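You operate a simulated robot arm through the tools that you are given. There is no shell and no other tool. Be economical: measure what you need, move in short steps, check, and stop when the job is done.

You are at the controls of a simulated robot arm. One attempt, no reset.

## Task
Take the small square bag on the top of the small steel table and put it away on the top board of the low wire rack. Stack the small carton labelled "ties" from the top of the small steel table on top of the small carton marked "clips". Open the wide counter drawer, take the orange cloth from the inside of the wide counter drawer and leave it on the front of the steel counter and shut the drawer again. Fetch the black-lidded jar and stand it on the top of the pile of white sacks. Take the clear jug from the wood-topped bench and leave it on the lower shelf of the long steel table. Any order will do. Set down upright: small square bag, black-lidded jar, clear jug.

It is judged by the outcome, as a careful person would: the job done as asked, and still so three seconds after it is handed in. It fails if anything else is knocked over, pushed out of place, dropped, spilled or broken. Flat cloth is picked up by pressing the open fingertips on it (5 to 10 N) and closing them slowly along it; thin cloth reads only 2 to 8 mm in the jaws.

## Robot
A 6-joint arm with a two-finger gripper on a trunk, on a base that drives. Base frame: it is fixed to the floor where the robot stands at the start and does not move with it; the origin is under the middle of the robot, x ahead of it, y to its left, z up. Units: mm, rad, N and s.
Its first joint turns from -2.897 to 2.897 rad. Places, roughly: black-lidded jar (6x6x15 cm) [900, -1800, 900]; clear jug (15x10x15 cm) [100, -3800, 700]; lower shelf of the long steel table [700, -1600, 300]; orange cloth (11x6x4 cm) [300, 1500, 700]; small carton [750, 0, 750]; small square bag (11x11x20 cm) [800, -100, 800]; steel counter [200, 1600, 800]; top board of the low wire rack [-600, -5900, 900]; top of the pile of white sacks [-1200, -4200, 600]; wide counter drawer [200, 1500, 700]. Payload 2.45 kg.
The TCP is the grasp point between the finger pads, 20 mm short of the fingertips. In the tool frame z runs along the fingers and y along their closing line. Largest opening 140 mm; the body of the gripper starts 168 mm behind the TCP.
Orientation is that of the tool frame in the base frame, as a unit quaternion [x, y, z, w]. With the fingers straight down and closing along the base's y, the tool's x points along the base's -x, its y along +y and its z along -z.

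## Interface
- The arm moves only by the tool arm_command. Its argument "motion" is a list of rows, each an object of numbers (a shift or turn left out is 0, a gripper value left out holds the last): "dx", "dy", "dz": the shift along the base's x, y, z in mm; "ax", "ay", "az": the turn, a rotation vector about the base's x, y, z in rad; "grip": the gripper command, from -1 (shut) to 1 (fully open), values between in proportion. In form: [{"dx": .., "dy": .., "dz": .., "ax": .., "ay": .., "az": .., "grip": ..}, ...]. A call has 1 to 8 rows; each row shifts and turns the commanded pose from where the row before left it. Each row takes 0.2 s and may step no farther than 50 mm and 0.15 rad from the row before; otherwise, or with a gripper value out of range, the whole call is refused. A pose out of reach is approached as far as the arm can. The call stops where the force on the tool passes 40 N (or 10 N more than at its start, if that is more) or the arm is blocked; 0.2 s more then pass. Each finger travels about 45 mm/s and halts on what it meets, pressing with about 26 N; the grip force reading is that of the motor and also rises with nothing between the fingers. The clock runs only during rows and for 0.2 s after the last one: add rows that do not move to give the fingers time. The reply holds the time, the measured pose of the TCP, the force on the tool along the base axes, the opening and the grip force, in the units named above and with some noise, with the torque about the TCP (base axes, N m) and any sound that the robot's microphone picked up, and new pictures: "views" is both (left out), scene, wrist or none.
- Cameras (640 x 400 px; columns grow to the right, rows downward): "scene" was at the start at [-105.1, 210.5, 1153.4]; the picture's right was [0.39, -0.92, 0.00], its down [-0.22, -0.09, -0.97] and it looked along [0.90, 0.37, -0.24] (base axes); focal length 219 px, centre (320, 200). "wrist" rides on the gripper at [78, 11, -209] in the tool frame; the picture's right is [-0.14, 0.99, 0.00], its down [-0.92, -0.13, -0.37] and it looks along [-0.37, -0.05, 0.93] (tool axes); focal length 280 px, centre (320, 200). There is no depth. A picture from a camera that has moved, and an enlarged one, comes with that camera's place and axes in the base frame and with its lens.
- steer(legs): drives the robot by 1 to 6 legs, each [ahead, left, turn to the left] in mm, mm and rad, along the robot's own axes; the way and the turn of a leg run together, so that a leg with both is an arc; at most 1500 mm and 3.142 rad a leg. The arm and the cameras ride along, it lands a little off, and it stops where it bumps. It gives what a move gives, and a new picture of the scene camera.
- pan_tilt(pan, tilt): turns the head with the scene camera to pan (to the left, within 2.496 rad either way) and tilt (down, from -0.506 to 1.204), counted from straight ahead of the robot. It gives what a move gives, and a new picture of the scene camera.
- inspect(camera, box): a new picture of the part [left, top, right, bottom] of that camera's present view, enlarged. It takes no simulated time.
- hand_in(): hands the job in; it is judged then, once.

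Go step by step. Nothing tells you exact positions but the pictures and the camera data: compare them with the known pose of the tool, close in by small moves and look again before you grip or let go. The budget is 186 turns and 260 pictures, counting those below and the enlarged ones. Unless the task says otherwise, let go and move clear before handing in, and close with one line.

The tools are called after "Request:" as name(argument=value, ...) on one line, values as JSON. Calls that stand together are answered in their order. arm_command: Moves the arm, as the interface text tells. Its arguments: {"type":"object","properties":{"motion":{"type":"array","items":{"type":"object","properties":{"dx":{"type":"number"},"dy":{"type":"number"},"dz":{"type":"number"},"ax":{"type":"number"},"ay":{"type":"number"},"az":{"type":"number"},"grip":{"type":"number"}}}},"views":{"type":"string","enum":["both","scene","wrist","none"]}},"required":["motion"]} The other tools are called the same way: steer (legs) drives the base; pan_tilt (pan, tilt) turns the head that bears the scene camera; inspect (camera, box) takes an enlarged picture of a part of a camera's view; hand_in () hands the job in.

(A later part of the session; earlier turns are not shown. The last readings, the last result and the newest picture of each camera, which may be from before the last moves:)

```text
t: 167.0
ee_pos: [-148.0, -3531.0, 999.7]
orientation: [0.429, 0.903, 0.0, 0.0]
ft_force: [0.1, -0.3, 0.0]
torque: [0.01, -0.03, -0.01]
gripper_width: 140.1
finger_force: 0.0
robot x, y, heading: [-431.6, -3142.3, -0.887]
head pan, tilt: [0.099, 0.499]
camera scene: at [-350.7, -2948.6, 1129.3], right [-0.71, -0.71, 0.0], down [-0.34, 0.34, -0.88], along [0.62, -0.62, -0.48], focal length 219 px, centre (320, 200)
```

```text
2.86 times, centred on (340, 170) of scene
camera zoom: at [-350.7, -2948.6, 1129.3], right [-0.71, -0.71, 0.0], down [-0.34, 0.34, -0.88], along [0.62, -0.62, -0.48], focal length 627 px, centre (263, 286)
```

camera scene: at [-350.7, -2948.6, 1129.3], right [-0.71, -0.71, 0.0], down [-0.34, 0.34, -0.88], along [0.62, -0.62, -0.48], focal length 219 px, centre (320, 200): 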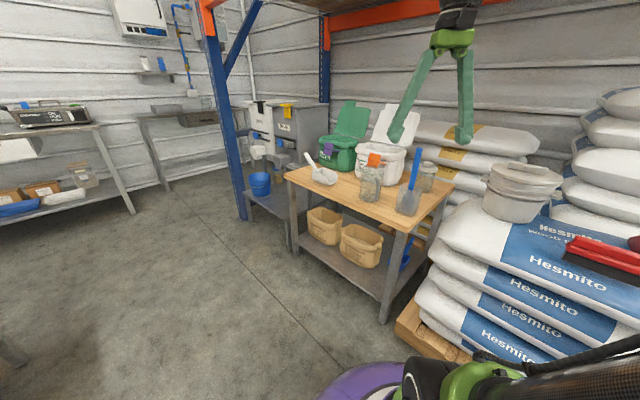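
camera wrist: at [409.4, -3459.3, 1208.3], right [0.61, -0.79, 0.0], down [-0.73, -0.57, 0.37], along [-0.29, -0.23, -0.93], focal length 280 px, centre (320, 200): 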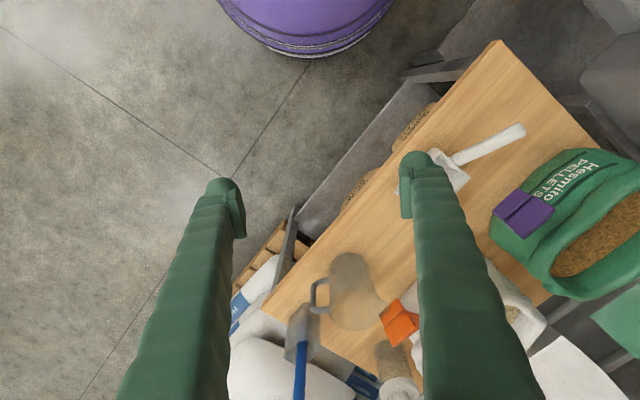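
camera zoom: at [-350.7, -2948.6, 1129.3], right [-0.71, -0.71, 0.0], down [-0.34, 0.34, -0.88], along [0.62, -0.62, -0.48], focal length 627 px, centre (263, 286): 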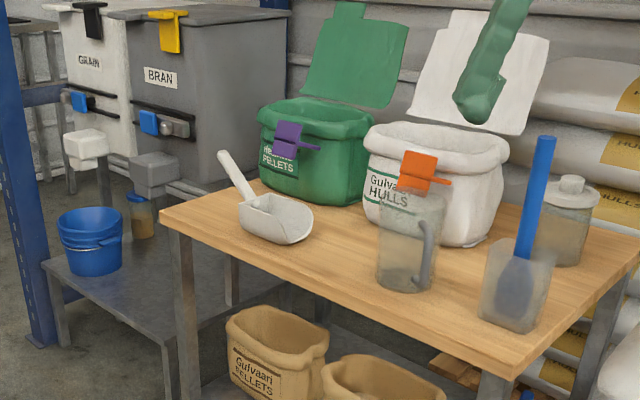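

Request:
arm_command(motion=[{"az": 0.14}, {"ax": -0.0893, "ay": -0.0959, "dx": 30, "dy": -25, "dz": -26}, {"ax": -0.0893, "ay": -0.0959, "dx": 30, "dy": -25, "dz": -26}, {"ax": -0.0893, "ay": -0.0959, "dx": 30, "dy": -26, "dz": -26}, {"ax": -0.0893, "ay": -0.0959, "dx": 30, "dy": -26, "dz": -26}, {"ax": -0.0893, "ay": -0.0959, "dx": 30, "dy": -26, "dz": -26}, {"ax": -0.0893, "ay": -0.0959, "dx": 30, "dy": -26, "dz": -26}, {}], views="both")

Request:
inspect(camera="scene", box=[300, 120, 480, 240])

```text
t: 168.8
ee_pos: [30.4, -3685.8, 842.3]
orientation: [0.337, 0.86, -0.14, 0.356]
ft_force: [0.5, 0.0, 0.3]
torque: [-0.02, -0.02, 0.0]
gripper_width: 140.0
finger_force: 0.0
robot x, y, heading: [-426.5, -3142.2, -0.886]
head pan, tilt: [0.099, 0.499]
camera scene: at [-350.7, -2948.6, 1129.2], right [-0.71, -0.71, 0.0], down [-0.34, 0.34, -0.88], along [0.62, -0.62, -0.48], focal length 219 px, centre (320, 200)
camera wrist: at [-110.1, -3538.5, 935.1], right [0.74, 0.66, 0.1], down [0.2, -0.36, 0.91], along [0.64, -0.66, -0.4], focal length 280 px, centre (320, 200)
```

scene: 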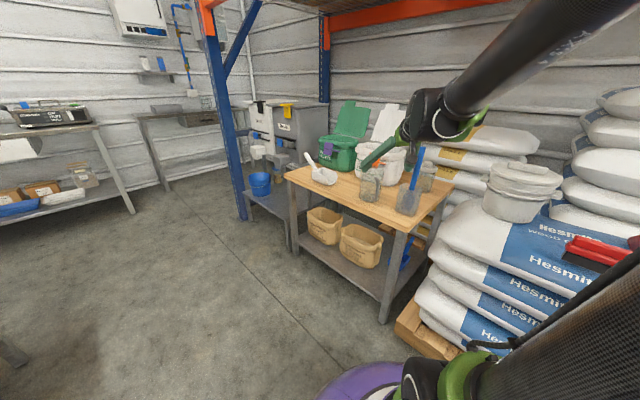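
wrist: 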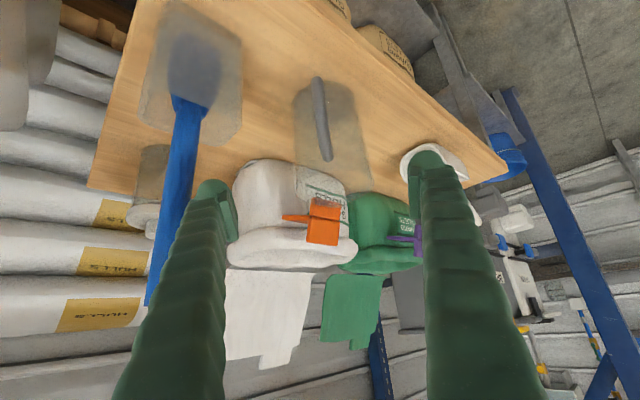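

```text
3.33 times, centred on (390, 180) of scene
camera zoom: at [-350.7, -2948.6, 1129.2], right [-0.71, -0.71, 0.0], down [-0.34, 0.34, -0.88], along [0.62, -0.62, -0.48], focal length 731 px, centre (87, 267)
```

zoom: 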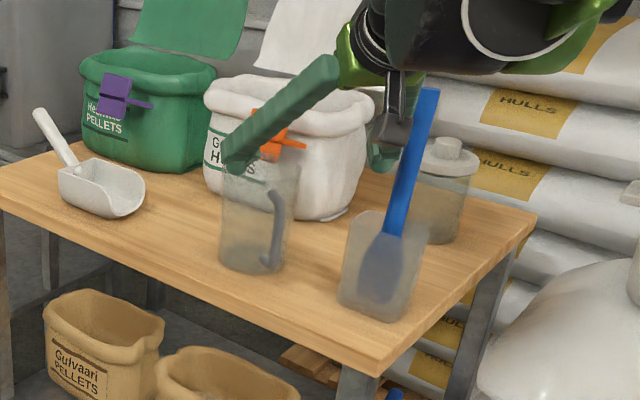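

Request:
inspect(camera="wrist", box=[240, 50, 440, 210])

```text
2.50 times, centred on (340, 130) of wrist
camera zoom: at [-110.1, -3538.5, 935.1], right [0.74, 0.66, 0.1], down [0.2, -0.36, 0.91], along [0.64, -0.66, -0.4], focal length 701 px, centre (270, 375)
```

zoom: 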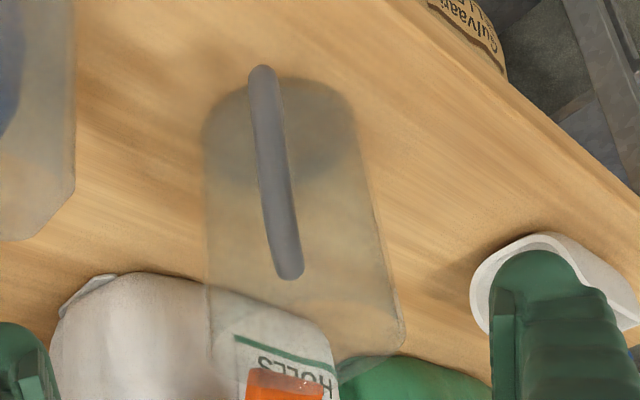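

Request:
arm_command(motion=[{"az": -0.085, "dx": 16, "dy": 10, "dz": -3}, {"az": -0.085, "dx": 17, "dy": 9, "dz": -4}, {"dx": 18, "dy": -24, "dz": -30}, {"dx": 18, "dy": -24, "dz": -30}, {}], views="both")

Request:
inspect(camera="scene", box=[320, 120, 460, 240])

```text
t: 170.0
ee_pos: [101.6, -3715.5, 777.0]
orientation: [0.409, 0.829, -0.17, 0.342]
ft_force: [-0.4, -0.4, -0.2]
torque: [0.03, 0.0, 0.0]
gripper_width: 140.3
finger_force: 0.0
robot x, y, heading: [-429.2, -3137.7, -0.885]
head pan, tilt: [0.099, 0.499]
camera scene: at [-350.7, -2948.6, 1129.2], right [-0.71, -0.71, 0.0], down [-0.34, 0.34, -0.88], along [0.62, -0.62, -0.48], focal length 219 px, centre (320, 200)
camera wrist: at [-12.2, -3546.6, 869.0], right [0.85, 0.52, 0.1], down [0.14, -0.39, 0.91], along [0.52, -0.76, -0.4], focal length 280 px, centre (320, 200)
```

scene: 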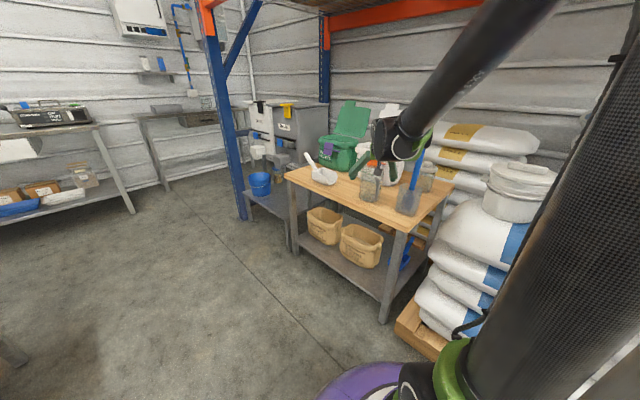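
wrist: 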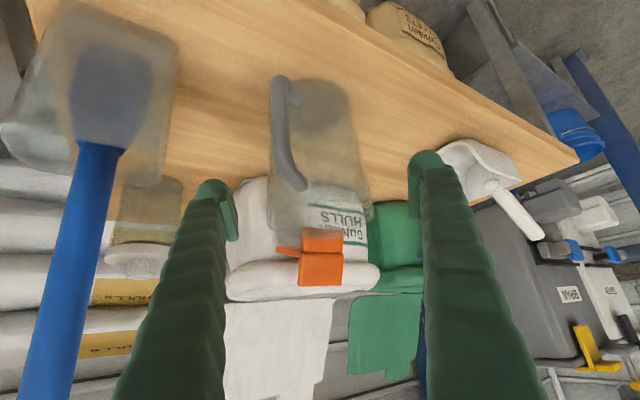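

```text
3.33 times, centred on (390, 180) of scene
camera zoom: at [-350.7, -2948.6, 1129.2], right [-0.71, -0.71, 0.0], down [-0.34, 0.34, -0.88], along [0.62, -0.62, -0.48], focal length 731 px, centre (87, 267)
```

zoom: 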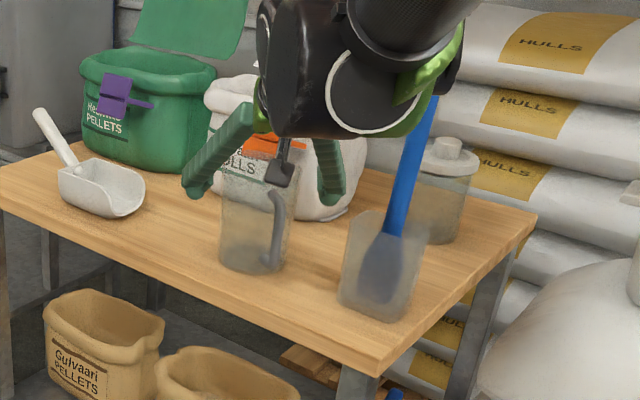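

Request:
arm_command(motion=[{"dx": 16, "dy": -23, "dz": -30}, {"dx": 17, "dy": -24, "dz": -30}, {}], views="both")

Request:
inspect(camera="scene", box=[320, 120, 460, 240])

```text
t: 170.8
ee_pos: [134.0, -3762.0, 715.4]
orientation: [0.409, 0.828, -0.17, 0.343]
ft_force: [-0.8, 0.1, 0.2]
torque: [-0.01, 0.0, 0.03]
gripper_width: 140.2
finger_force: 0.0
robot x, y, heading: [-429.8, -3143.4, -0.889]
head pan, tilt: [0.099, 0.499]
camera scene: at [-350.7, -2948.7, 1129.2], right [-0.71, -0.71, 0.0], down [-0.34, 0.34, -0.88], along [0.62, -0.62, -0.48], focal length 219 px, centre (320, 200)
camera wrist: at [20.3, -3593.7, 807.6], right [0.85, 0.52, 0.1], down [0.14, -0.39, 0.91], along [0.52, -0.76, -0.4], focal length 280 px, centre (320, 200)
```

scene: 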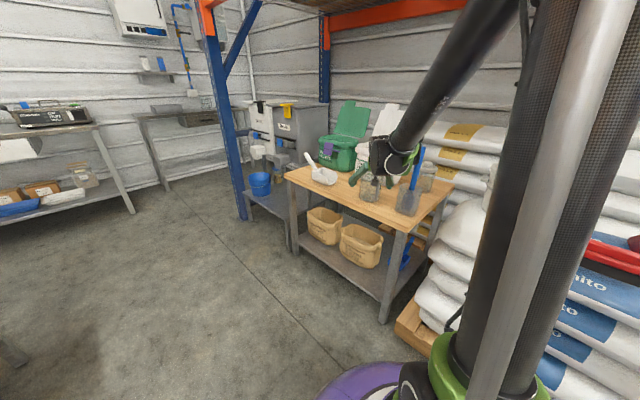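
wrist: 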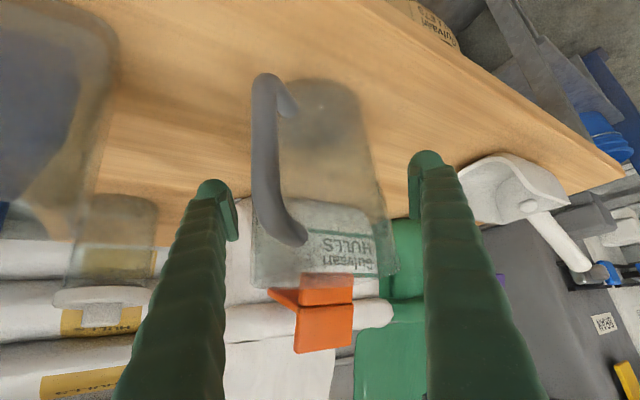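

```text
3.33 times, centred on (390, 180) of scene
camera zoom: at [-350.7, -2948.7, 1129.2], right [-0.71, -0.71, 0.0], down [-0.34, 0.34, -0.88], along [0.62, -0.62, -0.48], focal length 731 px, centre (87, 267)
```

zoom: 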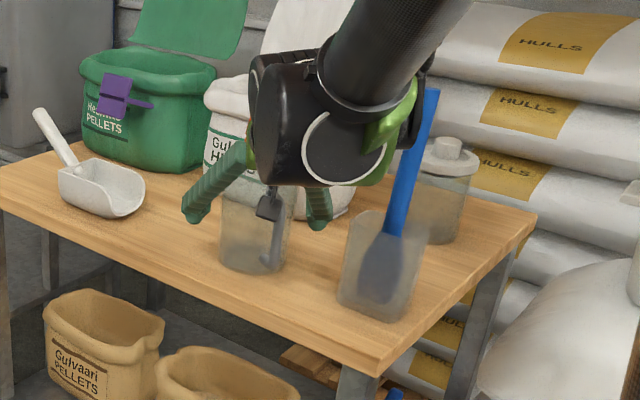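

Request:
arm_command(motion=[{"grip": 0.5}, {}, {"grip": 0.2}, {}, {"grip": 0}, {}, {"grip": -0.3}, {}], views="wrist")

```text
t: 172.6
ee_pos: [134.9, -3761.6, 716.0]
orientation: [0.409, 0.829, -0.169, 0.343]
ft_force: [-0.4, 0.6, 0.8]
torque: [-0.03, 0.05, -0.02]
gripper_width: 111.9
finger_force: 26.0
robot x, y, heading: [-428.9, -3142.4, -0.891]
head pan, tilt: [0.099, 0.499]
camera wrist: at [20.4, -3593.5, 807.8], right [0.85, 0.52, 0.1], down [0.14, -0.39, 0.91], along [0.52, -0.76, -0.4], focal length 280 px, centre (320, 200)
```

wrist: 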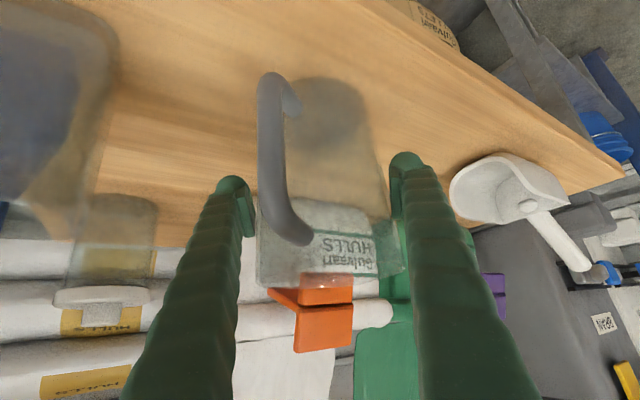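

Request:
arm_command(motion=[{"grip": -1}, {}, {"dz": 10}, {"dz": 20}, {"dz": 20}, {}], views="wrist")

Request:
inspect(camera="scene", box=[320, 120, 460, 240])

```text
t: 174.0
ee_pos: [132.8, -3762.6, 766.5]
orientation: [0.409, 0.828, -0.17, 0.343]
ft_force: [-0.3, 1.1, -1.7]
torque: [-0.02, 0.01, 0.0]
gripper_width: 111.6
finger_force: 26.0
robot x, y, heading: [-432.8, -3140.8, -0.889]
head pan, tilt: [0.099, 0.499]
camera wrist: at [18.9, -3593.6, 858.7], right [0.85, 0.52, 0.1], down [0.14, -0.39, 0.91], along [0.52, -0.76, -0.4], focal length 280 px, centre (320, 200)
```

wrist: 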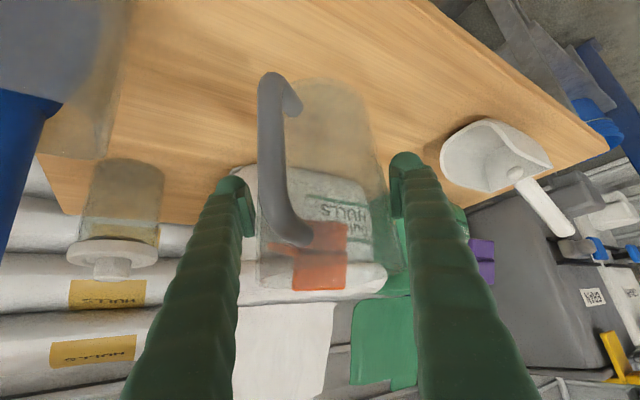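

```text
3.33 times, centred on (390, 180) of scene
camera zoom: at [-350.6, -2948.7, 1129.3], right [-0.71, -0.71, 0.0], down [-0.34, 0.34, -0.88], along [0.62, -0.62, -0.48], focal length 731 px, centre (87, 267)
```

zoom: 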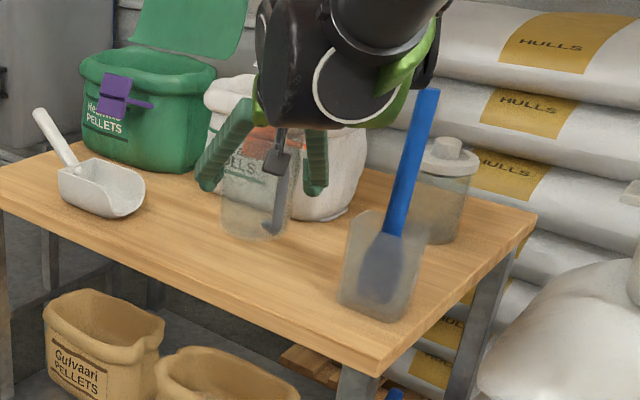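

Jug is lifted upright. Retracting it out of the bench area, then driving back alongside the long steel table.

Request:
arm_command(motion=[{"dx": -22, "dy": 30, "dz": 15}, {"dx": -27, "dy": 36, "dz": 20}, {"dx": -27, "dy": 36, "dz": 20}, {"dx": -27, "dy": 36, "dz": 20}, {"dx": -27, "dy": 36, "dz": 20}, {"dx": -27, "dy": 36, "dz": 20}, {"dx": -27, "dy": 36}, {"dx": -27, "dy": 36}], views="none")

Request:
steer(legs=[[0, 0, 0.889]])

Request:
pan_tilt(pan=0.5, tilt=0.4)

```text
t: 175.8
ee_pos: [-75.0, -3476.1, 882.3]
orientation: [0.409, 0.828, -0.17, 0.344]
ft_force: [0.8, -0.1, -1.3]
torque: [0.0, -0.01, 0.0]
gripper_width: 111.7
finger_force: 26.3
robot x, y, heading: [-432.0, -3140.0, -0.887]
head pan, tilt: [0.099, 0.499]
```

```text
t: 178.4
ee_pos: [54.0, -3082.3, 881.8]
orientation: [0.017, 0.923, -0.007, 0.384]
ft_force: [0.2, 0.1, -1.8]
torque: [0.01, -0.04, -0.02]
gripper_width: 111.6
finger_force: 26.5
robot x, y, heading: [-427.4, -3144.6, -0.006]
head pan, tilt: [0.099, 0.499]
camera scene: at [-528.3, -2957.0, 1129.2], right [0.09, -1.0, 0.0], down [-0.48, -0.04, -0.88], along [0.87, 0.08, -0.48], focal length 219 px, centre (320, 200)
```

scene: 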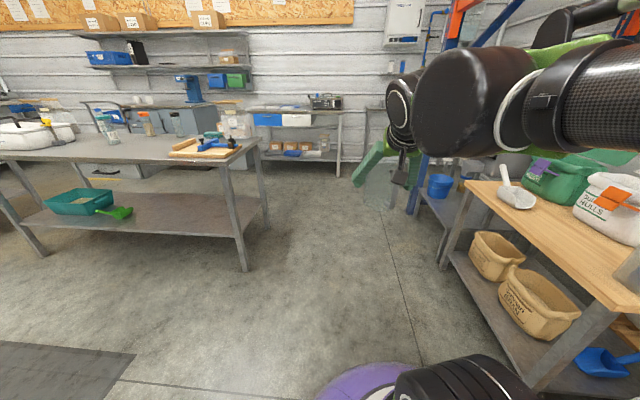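

```text
t: 179.3
ee_pos: [55.3, -3082.3, 881.2]
orientation: [0.018, 0.924, -0.008, 0.383]
ft_force: [0.5, -0.3, -1.8]
torque: [0.0, -0.06, -0.01]
gripper_width: 111.5
finger_force: 25.9
robot x, y, heading: [-428.2, -3136.4, -0.009]
head pan, tilt: [0.499, 0.4]
camera scene: at [-537.2, -2921.6, 1138.4], right [0.47, -0.88, 0.0], down [-0.34, -0.18, -0.92], along [0.81, 0.43, -0.39], focal length 219 px, centre (320, 200)
```

scene: 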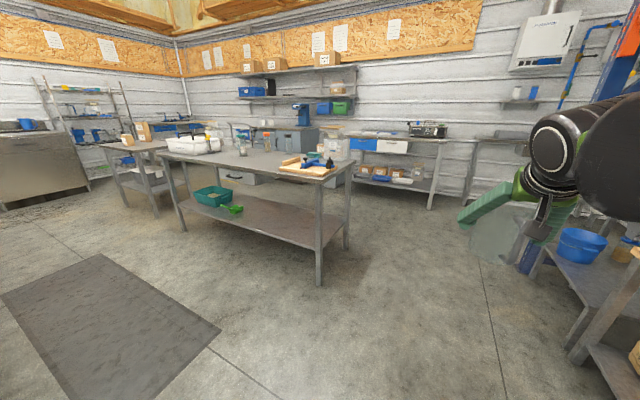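

Request:
steer(legs=[[258, 1090, 0.009]])

Request:
pan_tilt(pan=0.3, tilt=0.5)

Request:
inspect(camera="scene", box=[160, 60, 440, 260])

```text
t: 185.1
ee_pos: [326.7, -1988.2, 882.4]
orientation: [0.017, 0.923, -0.007, 0.384]
ft_force: [0.6, -0.3, -2.5]
torque: [0.02, 0.02, -0.01]
gripper_width: 111.2
finger_force: 25.7
robot x, y, heading: [-158.0, -2045.0, -0.011]
head pan, tilt: [0.499, 0.4]
camera scene: at [-266.8, -1827.3, 1138.4], right [0.47, -0.88, 0.0], down [-0.34, -0.18, -0.92], along [0.81, 0.43, -0.39], focal length 219 px, centre (320, 200)
```

scene: 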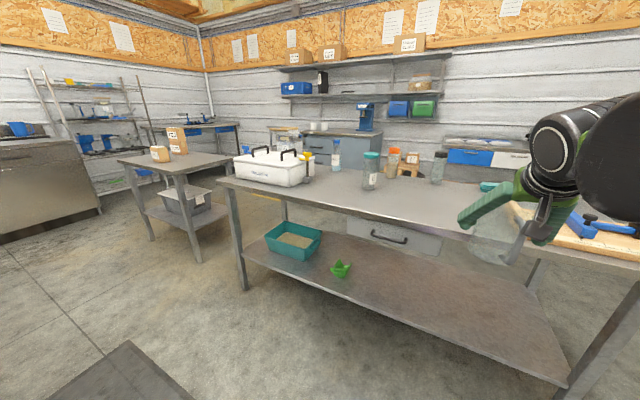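

```text
t: 185.8
ee_pos: [326.2, -1987.9, 881.3]
orientation: [0.018, 0.924, -0.009, 0.383]
ft_force: [-0.5, -0.1, -1.6]
torque: [0.0, -0.05, 0.01]
gripper_width: 111.3
finger_force: 26.0
robot x, y, heading: [-158.0, -2047.4, -0.009]
head pan, tilt: [0.3, 0.499]
camera scene: at [-261.4, -1844.7, 1129.3], right [0.29, -0.96, 0.0], down [-0.46, -0.14, -0.88], along [0.84, 0.25, -0.48], focal length 219 px, centre (320, 200)
```

scene: 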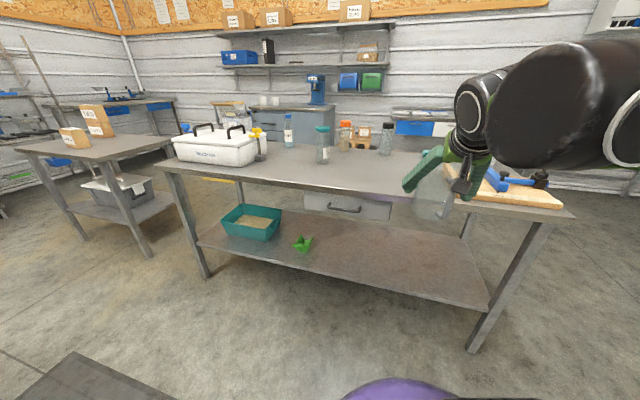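

```text
2.00 times, centred on (300, 160) of scene
camera zoom: at [-261.4, -1844.7, 1129.3], right [0.29, -0.96, 0.0], down [-0.46, -0.14, -0.88], along [0.84, 0.25, -0.48], focal length 439 px, centre (360, 280)
```

zoom: 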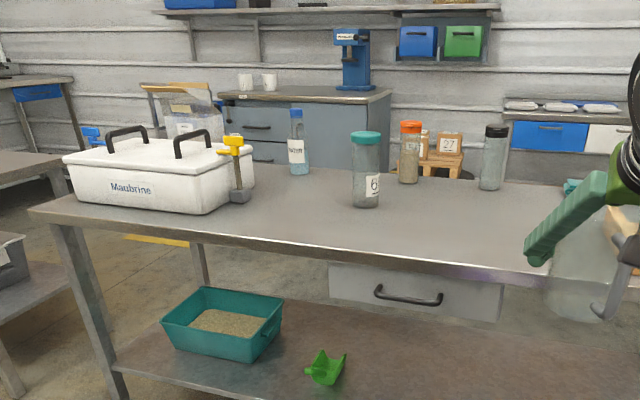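

The lower shelf (z≈308, front edge x≈485) is free around y≈-1990. Lowering the jug in front of the table.

Request:
arm_command(motion=[{"dz": -47, "dx": 6}, {"dz": -47, "dx": 6}, {"dz": -47, "dx": 6}, {"dz": -47, "dx": 6}, {"dz": -47, "dx": 6}, {"dz": -47, "dx": 6}, {"dz": -47, "dx": 6}, {}], views="both")

```text
t: 187.6
ee_pos: [362.2, -1987.7, 579.1]
orientation: [0.017, 0.924, -0.008, 0.382]
ft_force: [1.0, -0.1, -1.0]
torque: [0.0, -0.02, -0.02]
gripper_width: 110.9
finger_force: 25.8
out of reach, approached as far as the arm can: row 7
robot x, y, heading: [-157.1, -2046.3, -0.007]
head pan, tilt: [0.3, 0.499]
camera scene: at [-261.3, -1844.8, 1129.2], right [0.29, -0.96, 0.0], down [-0.46, -0.14, -0.88], along [0.84, 0.25, -0.48], focal length 219 px, centre (320, 200)
camera wrist: at [161.4, -1968.6, 670.7], right [0.14, 0.99, 0.1], down [0.39, -0.14, 0.91], along [0.91, -0.09, -0.4], focal length 280 px, centre (320, 200)
```

scene: 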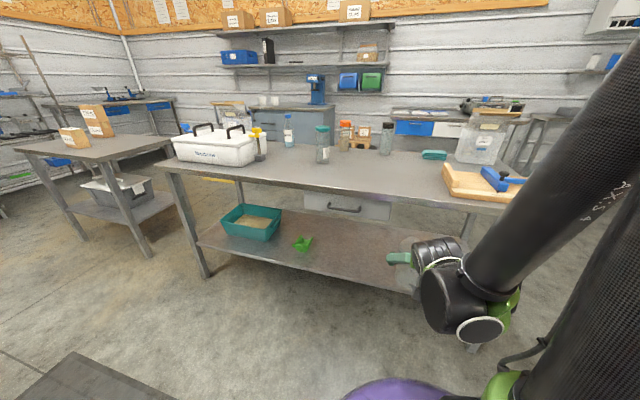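
wrist: 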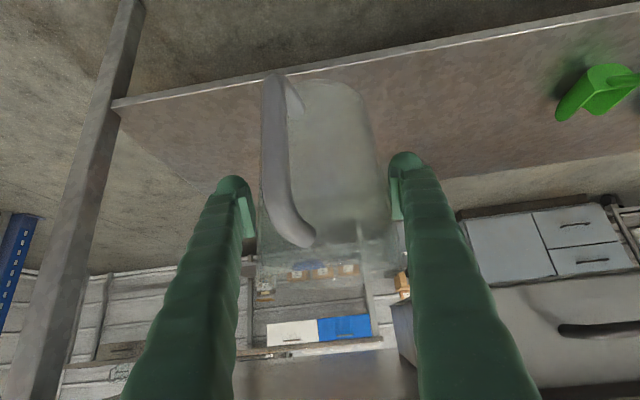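

The arm is too folded to go lower here; backing the base 150 mm so the arm can extend instead.

Request:
steer(legs=[[-150, 0, 0]])

Request:
arm_command(motion=[{"dx": 45}, {"dx": 45}, {"dx": 45, "dz": -15}, {"dx": 20, "dz": -40}, {"dz": -45}, {"dz": -45}, {}], views="both")

```text
t: 189.0
ee_pos: [210.4, -1986.1, 579.0]
orientation: [0.018, 0.924, -0.008, 0.382]
ft_force: [-0.5, -0.3, -2.1]
torque: [-0.04, -0.02, -0.01]
gripper_width: 111.2
finger_force: 25.9
robot x, y, heading: [-312.4, -2046.7, -0.01]
head pan, tilt: [0.3, 0.499]
camera scene: at [-414.1, -1843.5, 1129.2], right [0.29, -0.96, 0.0], down [-0.46, -0.14, -0.88], along [0.84, 0.25, -0.48], focal length 219 px, centre (320, 200)
```

scene: 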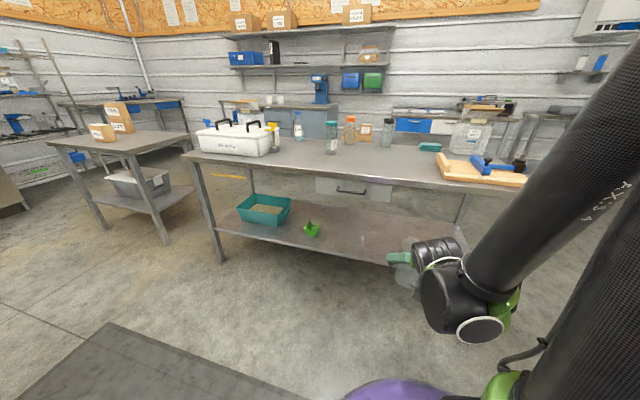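

```text
t: 190.6
ee_pos: [398.7, -1979.4, 527.3]
orientation: [0.018, 0.924, -0.008, 0.381]
ft_force: [0.6, 0.5, -1.2]
torque: [-0.02, 0.0, -0.03]
gripper_width: 111.2
finger_force: 26.4
out of reach, approached as far as the arm can: row 4, 5, 6
robot x, y, heading: [-315.3, -2045.4, -0.007]
head pan, tilt: [0.3, 0.499]
camera scene: at [-414.0, -1843.5, 1129.2], right [0.29, -0.96, 0.0], down [-0.46, -0.14, -0.88], along [0.84, 0.25, -0.48], focal length 219 px, centre (320, 200)
camera wrist: at [197.5, -1960.9, 619.4], right [0.14, 0.99, 0.1], down [0.39, -0.14, 0.91], along [0.91, -0.09, -0.4], focal length 280 px, centre (320, 200)
```

scene: 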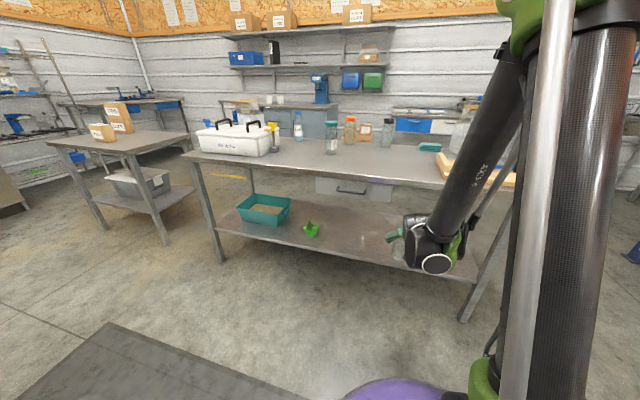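
wrist: 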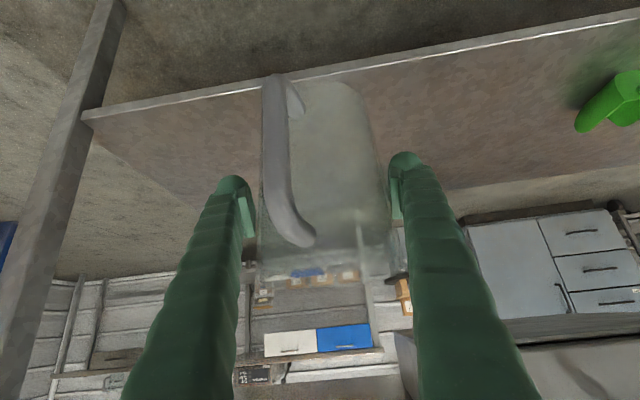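

Request:
arm_command(motion=[{"dz": 45}, {"dz": 45}, {}], views="none")

```text
t: 191.4
ee_pos: [398.4, -1982.9, 614.2]
orientation: [0.018, 0.924, -0.009, 0.383]
ft_force: [0.1, -0.4, -1.1]
torque: [0.01, -0.03, 0.01]
gripper_width: 111.2
finger_force: 26.0
robot x, y, heading: [-313.0, -2040.6, -0.011]
head pan, tilt: [0.3, 0.499]
```

Request:
arm_command(motion=[{"dx": 30, "dz": -20}, {"dx": 30, "dz": -20}, {"dx": 30}, {"dx": 30}, {"dx": 30}, {}], views="both")

```text
t: 192.8
ee_pos: [545.9, -1981.2, 575.8]
orientation: [0.017, 0.924, -0.008, 0.382]
ft_force: [0.4, -0.1, -2.1]
torque: [-0.02, -0.01, -0.01]
gripper_width: 111.0
finger_force: 25.9
robot x, y, heading: [-310.2, -2048.6, -0.006]
head pan, tilt: [0.3, 0.499]
camera scene: at [-414.0, -1843.5, 1129.3], right [0.29, -0.96, 0.0], down [-0.46, -0.14, -0.88], along [0.84, 0.25, -0.48], focal length 219 px, centre (320, 200)
camera wrist: at [344.4, -1961.9, 668.0], right [0.14, 0.99, 0.1], down [0.39, -0.14, 0.91], along [0.91, -0.09, -0.4], focal length 280 px, centre (320, 200)
```

scene: 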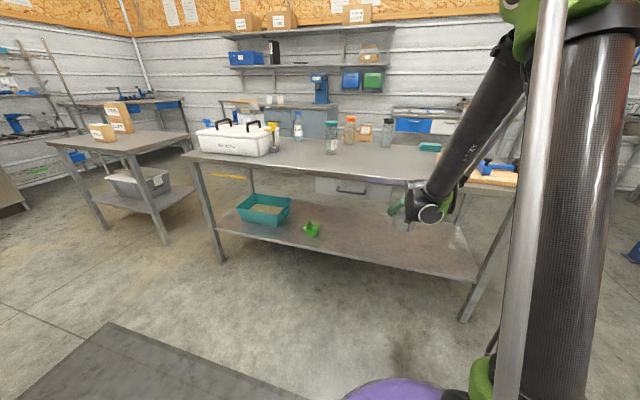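
wrist: 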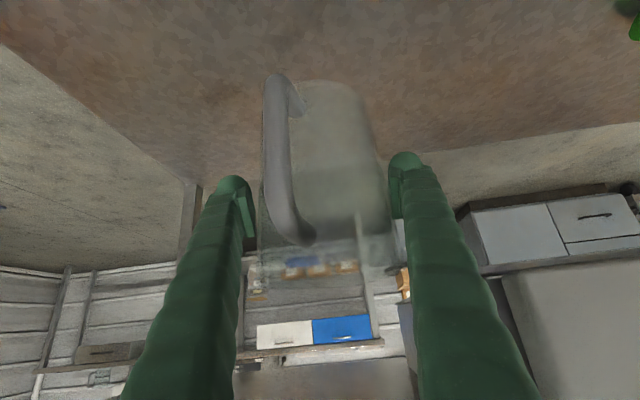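

Request:
arm_command(motion=[{"dz": -30}, {"dz": -30}, {"dz": -30}, {}], views="none")

Request:
inspect(camera="scene", box=[340, 120, 520, 290])

```text
t: 193.8
ee_pos: [546.0, -1980.5, 485.5]
orientation: [0.017, 0.924, -0.008, 0.383]
ft_force: [-1.2, -0.1, -2.0]
torque: [0.0, -0.03, -0.02]
gripper_width: 111.0
finger_force: 26.1
robot x, y, heading: [-312.8, -2046.3, -0.007]
head pan, tilt: [0.3, 0.499]
```

```text
2.35 times, centred on (430, 205) of scene
camera zoom: at [-413.9, -1843.5, 1129.3], right [0.29, -0.96, 0.0], down [-0.46, -0.14, -0.88], along [0.84, 0.25, -0.48], focal length 516 px, centre (61, 188)
```

zoom: 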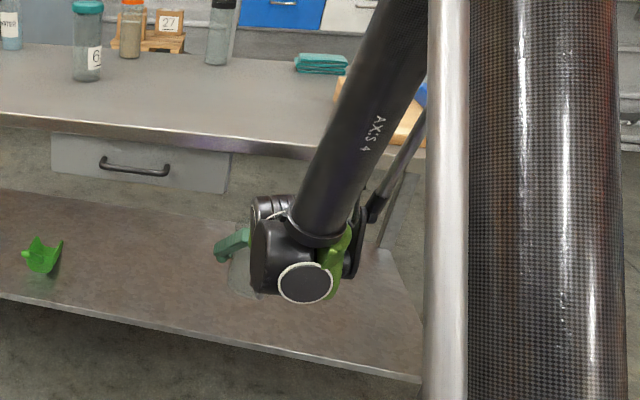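

Request:
arm_command(motion=[{"dz": -25, "dx": 10}, {"dz": -25, "dx": 10}, {"dz": -15, "dx": 5}, {}], views="wrist")

Request:
inspect(camera="scene", box=[340, 120, 520, 290])

```text
t: 194.8
ee_pos: [570.3, -1979.1, 419.7]
orientation: [0.017, 0.924, -0.008, 0.383]
ft_force: [0.0, -0.3, -1.3]
torque: [0.04, 0.0, 0.02]
gripper_width: 110.8
finger_force: 26.3
robot x, y, heading: [-312.0, -2045.8, -0.009]
head pan, tilt: [0.3, 0.499]
camera wrist: at [369.5, -1960.7, 512.1], right [0.14, 0.99, 0.1], down [0.39, -0.14, 0.91], along [0.91, -0.09, -0.4], focal length 280 px, centre (320, 200)
```

wrist: 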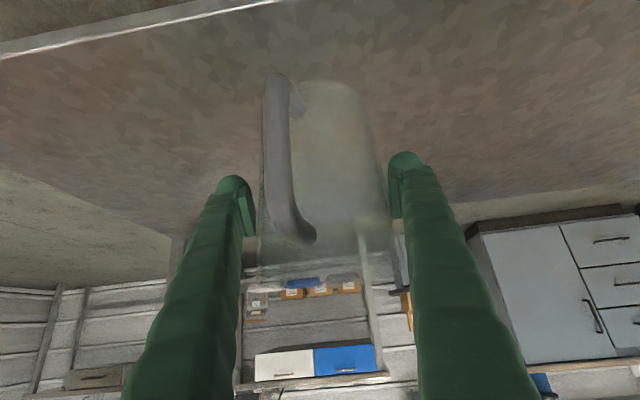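

```text
2.35 times, centred on (430, 205) of scene
camera zoom: at [-413.9, -1843.5, 1129.3], right [0.29, -0.96, 0.0], down [-0.46, -0.14, -0.88], along [0.84, 0.25, -0.48], focal length 516 px, centre (61, 188)
```

zoom: 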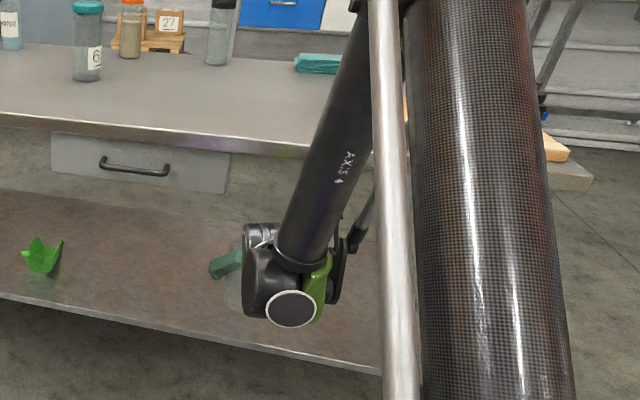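

Request:
arm_command(motion=[{"dz": -12}, {"dz": -5}, {}], views="none")

Request:
arm_command(motion=[{"dz": -4}, {}], views="none")

Request:
arm_command(motion=[{"dz": -3}, {}], views="none")

```text
t: 195.6
ee_pos: [571.1, -1980.4, 404.6]
orientation: [0.017, 0.925, -0.008, 0.38]
ft_force: [0.2, -0.1, -2.0]
torque: [-0.01, -0.01, 0.01]
gripper_width: 110.8
finger_force: 25.8
robot x, y, heading: [-312.2, -2049.3, -0.007]
head pan, tilt: [0.3, 0.499]
```

```text
t: 196.2
ee_pos: [574.4, -1981.2, 403.3]
orientation: [0.017, 0.925, -0.009, 0.38]
ft_force: [0.2, -0.1, -1.8]
torque: [0.02, 0.0, 0.01]
gripper_width: 110.9
finger_force: 26.1
out of reach, approached as far as the arm can: row 1
robot x, y, heading: [-312.7, -2047.7, -0.009]
head pan, tilt: [0.3, 0.499]
```

```text
t: 196.8
ee_pos: [575.0, -1981.7, 401.9]
orientation: [0.018, 0.924, -0.009, 0.381]
ft_force: [-0.1, -0.1, -1.0]
torque: [0.0, 0.02, 0.01]
gripper_width: 110.7
finger_force: 26.5
robot x, y, heading: [-311.5, -2048.3, -0.005]
head pan, tilt: [0.3, 0.499]
```

Request:
arm_command(motion=[{"dx": 15}, {"dx": 12}, {"dz": -3}, {}], views="none")

Request:
arm_command(motion=[{"dz": -3}, {}], views="none")

Request:
arm_command(motion=[{"dz": -3}, {}], views="wrist")

```text
t: 197.8
ee_pos: [601.1, -1981.1, 398.0]
orientation: [0.018, 0.924, -0.008, 0.383]
ft_force: [0.1, -0.4, -2.0]
torque: [0.0, 0.03, -0.02]
gripper_width: 110.9
finger_force: 26.3
robot x, y, heading: [-309.6, -2046.8, -0.01]
head pan, tilt: [0.3, 0.499]
```

```text
t: 198.4
ee_pos: [599.8, -1980.3, 395.3]
orientation: [0.016, 0.924, -0.007, 0.382]
ft_force: [-0.3, 0.5, -1.8]
torque: [-0.01, -0.02, 0.02]
gripper_width: 110.5
finger_force: 26.1
robot x, y, heading: [-315.1, -2044.3, -0.011]
head pan, tilt: [0.3, 0.499]
```

```text
t: 199.0
ee_pos: [601.0, -1981.1, 391.3]
orientation: [0.017, 0.924, -0.008, 0.383]
ft_force: [-0.3, -0.2, -0.9]
torque: [-0.01, 0.0, -0.02]
gripper_width: 110.7
finger_force: 26.1
robot x, y, heading: [-310.9, -2044.5, -0.011]
head pan, tilt: [0.3, 0.499]
camera wrist: at [400.0, -1962.2, 483.6], right [0.14, 0.99, 0.1], down [0.39, -0.14, 0.91], along [0.91, -0.09, -0.4], focal length 280 px, centre (320, 200)
```

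wrist: 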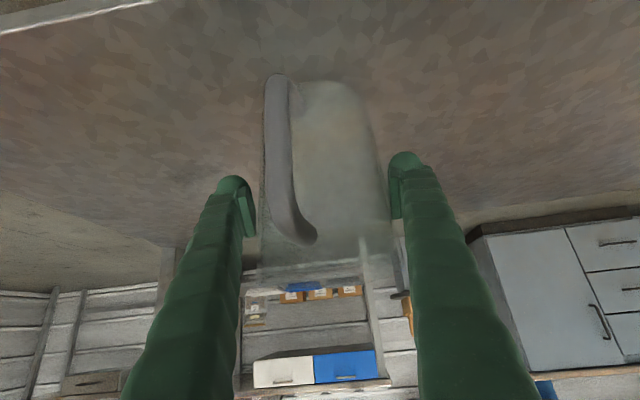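

Request:
arm_command(motion=[{"dz": -3}, {}], views="none")

Request:
arm_command(motion=[{"dz": -3, "dx": 5}, {}], views="none")

Request:
arm_command(motion=[{"dz": -3}, {}], views="none")

Request:
inspect(camera="scene", box=[370, 180, 470, 270])

```text
t: 199.6
ee_pos: [602.4, -1982.6, 389.2]
orientation: [0.017, 0.923, -0.008, 0.383]
ft_force: [0.0, -0.2, -1.9]
torque: [-0.03, -0.05, -0.01]
gripper_width: 110.6
finger_force: 25.9
robot x, y, heading: [-310.0, -2047.8, -0.012]
head pan, tilt: [0.3, 0.499]
```

```text
t: 200.2
ee_pos: [607.4, -1981.0, 385.3]
orientation: [0.017, 0.924, -0.008, 0.383]
ft_force: [0.7, 0.4, -1.2]
torque: [0.0, -0.01, 0.01]
gripper_width: 110.7
finger_force: 25.7
robot x, y, heading: [-312.2, -2045.6, -0.01]
head pan, tilt: [0.3, 0.499]
```

```text
t: 200.8
ee_pos: [605.5, -1981.9, 381.8]
orientation: [0.017, 0.923, -0.007, 0.383]
ft_force: [0.0, 1.0, -1.6]
torque: [-0.02, 0.0, -0.01]
gripper_width: 110.5
finger_force: 26.1
robot x, y, heading: [-314.4, -2045.4, -0.012]
head pan, tilt: [0.3, 0.499]
```

```text
4.44 times, centred on (420, 225) of scene
camera zoom: at [-413.9, -1843.5, 1129.3], right [0.29, -0.96, 0.0], down [-0.46, -0.14, -0.88], along [0.84, 0.25, -0.48], focal length 975 px, centre (-124, 89)
```

zoom: 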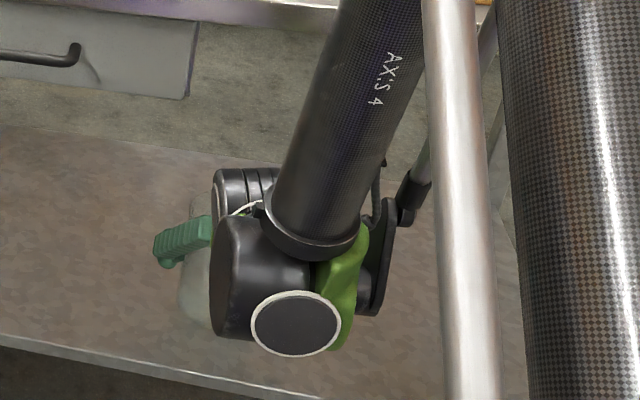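

Request:
arm_command(motion=[{"dz": -3, "dx": 4}, {}], views="none")

Request:
arm_command(motion=[{"dz": -3}, {}], views="none")

Request:
arm_command(motion=[{"dz": -3, "dx": 4}, {}], views="none")

Request:
arm_command(motion=[{"dz": -3}, {}], views="wrist")

```text
t: 201.4
ee_pos: [611.3, -1980.1, 379.1]
orientation: [0.017, 0.924, -0.007, 0.382]
ft_force: [0.5, 0.7, -1.7]
torque: [-0.03, 0.0, -0.03]
gripper_width: 110.5
finger_force: 26.3
robot x, y, heading: [-310.6, -2044.7, -0.009]
head pan, tilt: [0.3, 0.499]
```

```text
t: 202.0
ee_pos: [610.9, -1981.0, 376.6]
orientation: [0.018, 0.924, -0.008, 0.383]
ft_force: [-0.1, 0.1, -1.8]
torque: [-0.01, -0.01, -0.02]
gripper_width: 110.6
finger_force: 26.1
robot x, y, heading: [-311.5, -2044.1, -0.008]
head pan, tilt: [0.3, 0.499]
```

```text
t: 202.6
ee_pos: [615.4, -1981.1, 375.4]
orientation: [0.017, 0.924, -0.007, 0.383]
ft_force: [-4.4, 3.6, 17.2]
torque: [-0.11, -0.06, 0.09]
gripper_width: 110.5
finger_force: 26.0
robot x, y, heading: [-311.7, -2043.8, -0.006]
head pan, tilt: [0.3, 0.499]
```

```text
t: 203.2
ee_pos: [615.9, -1980.4, 371.6]
orientation: [0.017, 0.923, -0.007, 0.383]
ft_force: [-0.6, 1.6, 18.1]
torque: [-0.15, 0.05, 0.12]
gripper_width: 110.2
finger_force: 25.6
robot x, y, heading: [-313.2, -2048.6, -0.011]
head pan, tilt: [0.3, 0.499]
camera wrist: at [412.8, -1961.9, 463.1], right [0.14, 0.99, 0.1], down [0.38, -0.14, 0.91], along [0.91, -0.09, -0.4], focal length 280 px, centre (320, 200)
```

wrist: 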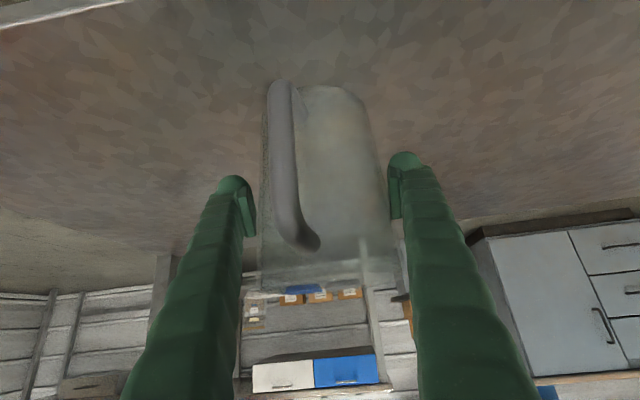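

Contact. Releasing slowly, then backing off along the tool axis.

Request:
arm_command(motion=[{"dz": 2}, {"grip": 0.65}, {}, {"grip": 0.85}, {}, {"grip": 1}, {}, {}], views="wrist")

```text
t: 205.0
ee_pos: [615.1, -1979.8, 372.1]
orientation: [0.017, 0.924, -0.007, 0.382]
ft_force: [-0.1, -0.1, -0.8]
torque: [0.03, -0.02, 0.0]
gripper_width: 139.9
finger_force: 0.1
robot x, y, heading: [-315.5, -2044.1, -0.011]
head pan, tilt: [0.3, 0.499]
camera wrist: at [413.1, -1961.7, 464.7], right [0.14, 0.99, 0.1], down [0.39, -0.14, 0.91], along [0.91, -0.09, -0.4], focal length 280 px, centre (320, 200)
```

wrist: 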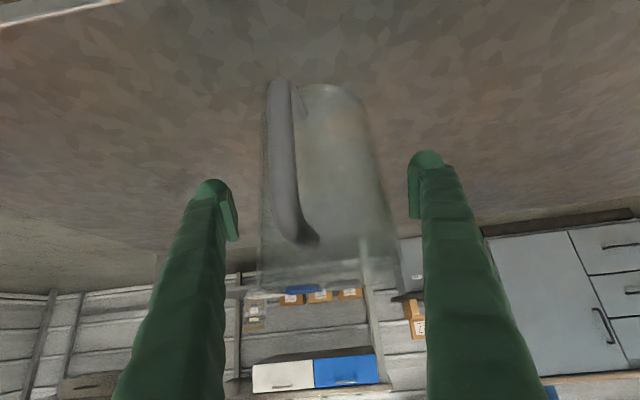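

Request:
arm_command(motion=[{"dx": -25, "dz": 25}, {"dx": -25, "dz": 25}, {"dx": -30, "dz": 30}, {"dx": -30, "dz": 30}, {"dx": -33, "dz": 33}, {"dx": -33, "dz": 33}, {"dx": -20, "dz": 40}, {"dz": 40}], views="both")

Request:
inspect(camera="scene", box=[260, 100, 500, 290])

```text
t: 206.8
ee_pos: [417.1, -1979.9, 631.3]
orientation: [0.017, 0.924, -0.008, 0.382]
ft_force: [-0.4, 0.4, 1.1]
torque: [-0.02, 0.04, 0.0]
gripper_width: 140.0
finger_force: 0.1
robot x, y, heading: [-308.5, -2047.4, -0.01]
head pan, tilt: [0.3, 0.499]
camera scene: at [-414.1, -1843.5, 1129.3], right [0.29, -0.96, 0.0], down [-0.46, -0.14, -0.88], along [0.84, 0.25, -0.48], focal length 219 px, centre (320, 200)
camera wrist: at [215.4, -1961.3, 722.7], right [0.14, 0.99, 0.1], down [0.39, -0.14, 0.91], along [0.91, -0.09, -0.4], focal length 280 px, centre (320, 200)
```

scene: 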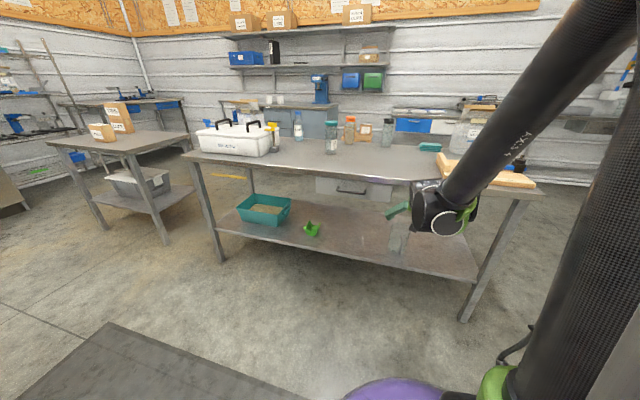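
wrist: 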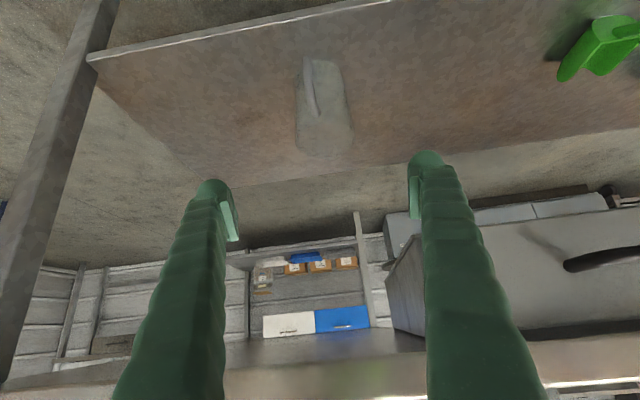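

```text
2.11 times, centred on (380, 195) of scene
camera zoom: at [-414.1, -1843.5, 1129.3], right [0.29, -0.96, 0.0], down [-0.46, -0.14, -0.88], along [0.84, 0.25, -0.48], focal length 462 px, centre (194, 210)
```

zoom: 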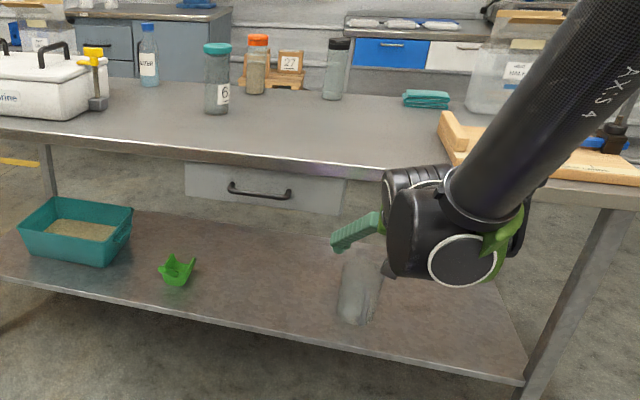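

Jug is standing on the lower shelf. Next the black-lidded jar, around (925, -1850) on the table top. Raising and straightening the tool.

Request:
arm_command(motion=[{"dx": -30, "dz": 38}, {"dx": -30, "dz": 38}, {"ay": 0.131, "dz": 48}, {"ay": 0.131, "dz": 48}, {"ay": 0.131, "dz": 48}, {"ay": 0.131, "dz": 48}, {"ay": 0.131, "dz": 48}, {"ay": 0.131, "dz": 48}], views="none")

Request:
steer(legs=[[300, 190, 0.01]])

Request:
arm_command(motion=[{"dx": 40, "dz": 30}, {"dx": 45, "dz": 20}, {"dx": 45}, {}], views="both")

```text
t: 208.6
ee_pos: [356.7, -1977.7, 995.8]
orientation: [0.014, 1.0, -0.015, -0.002]
ft_force: [-0.7, 0.1, 0.2]
torque: [-0.02, -0.03, 0.04]
gripper_width: 139.9
finger_force: 0.2
robot x, y, heading: [-308.8, -2048.0, -0.01]
head pan, tilt: [0.3, 0.499]
```

```text
t: 210.8
ee_pos: [656.0, -1777.7, 995.7]
orientation: [0.003, 1.0, -0.015, 0.0]
ft_force: [-0.1, 0.0, 0.1]
torque: [0.03, 0.0, 0.03]
gripper_width: 139.7
finger_force: 0.1
robot x, y, heading: [-13.4, -1856.3, 0.012]
head pan, tilt: [0.3, 0.499]
camera scene: at [-118.8, -1658.9, 1129.2], right [0.31, -0.95, 0.0], down [-0.46, -0.15, -0.88], along [0.83, 0.27, -0.48], focal length 219 px, centre (320, 200)
```

scene: 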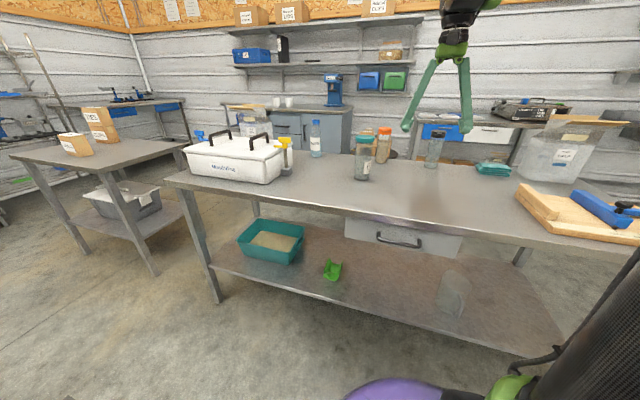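

```text
t: 211.8
ee_pos: [786.9, -1778.1, 1044.4]
orientation: [0.002, 1.0, -0.014, 0.0]
ft_force: [-0.7, 0.1, 0.0]
torque: [0.0, -0.03, 0.02]
gripper_width: 139.9
finger_force: 0.0
robot x, y, heading: [-9.8, -1858.5, 0.012]
head pan, tilt: [0.3, 0.499]
camera scene: at [-118.9, -1658.9, 1129.3], right [0.31, -0.95, 0.0], down [-0.46, -0.15, -0.88], along [0.83, 0.27, -0.48], focal length 219 px, centre (320, 200)
camera wrist: at [710.4, -1759.9, 1253.9], right [0.14, 0.99, -0.03], down [0.92, -0.12, 0.37], along [0.36, -0.08, -0.93], focal length 280 px, centre (320, 200)
```

scene: 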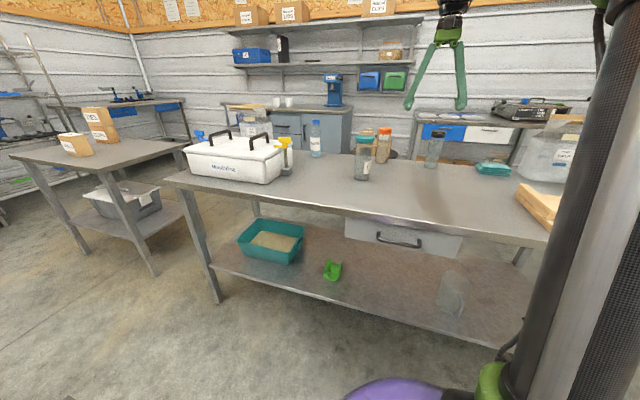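
wrist: 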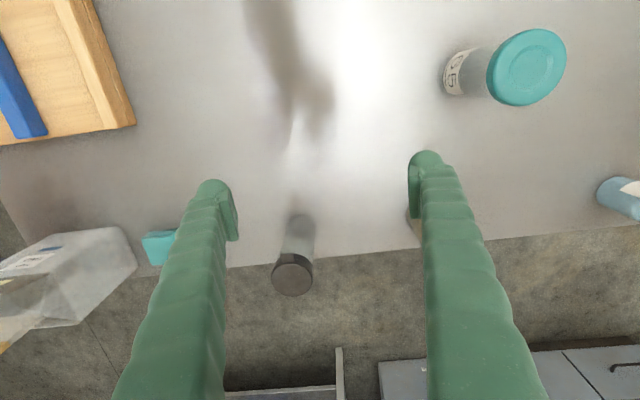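

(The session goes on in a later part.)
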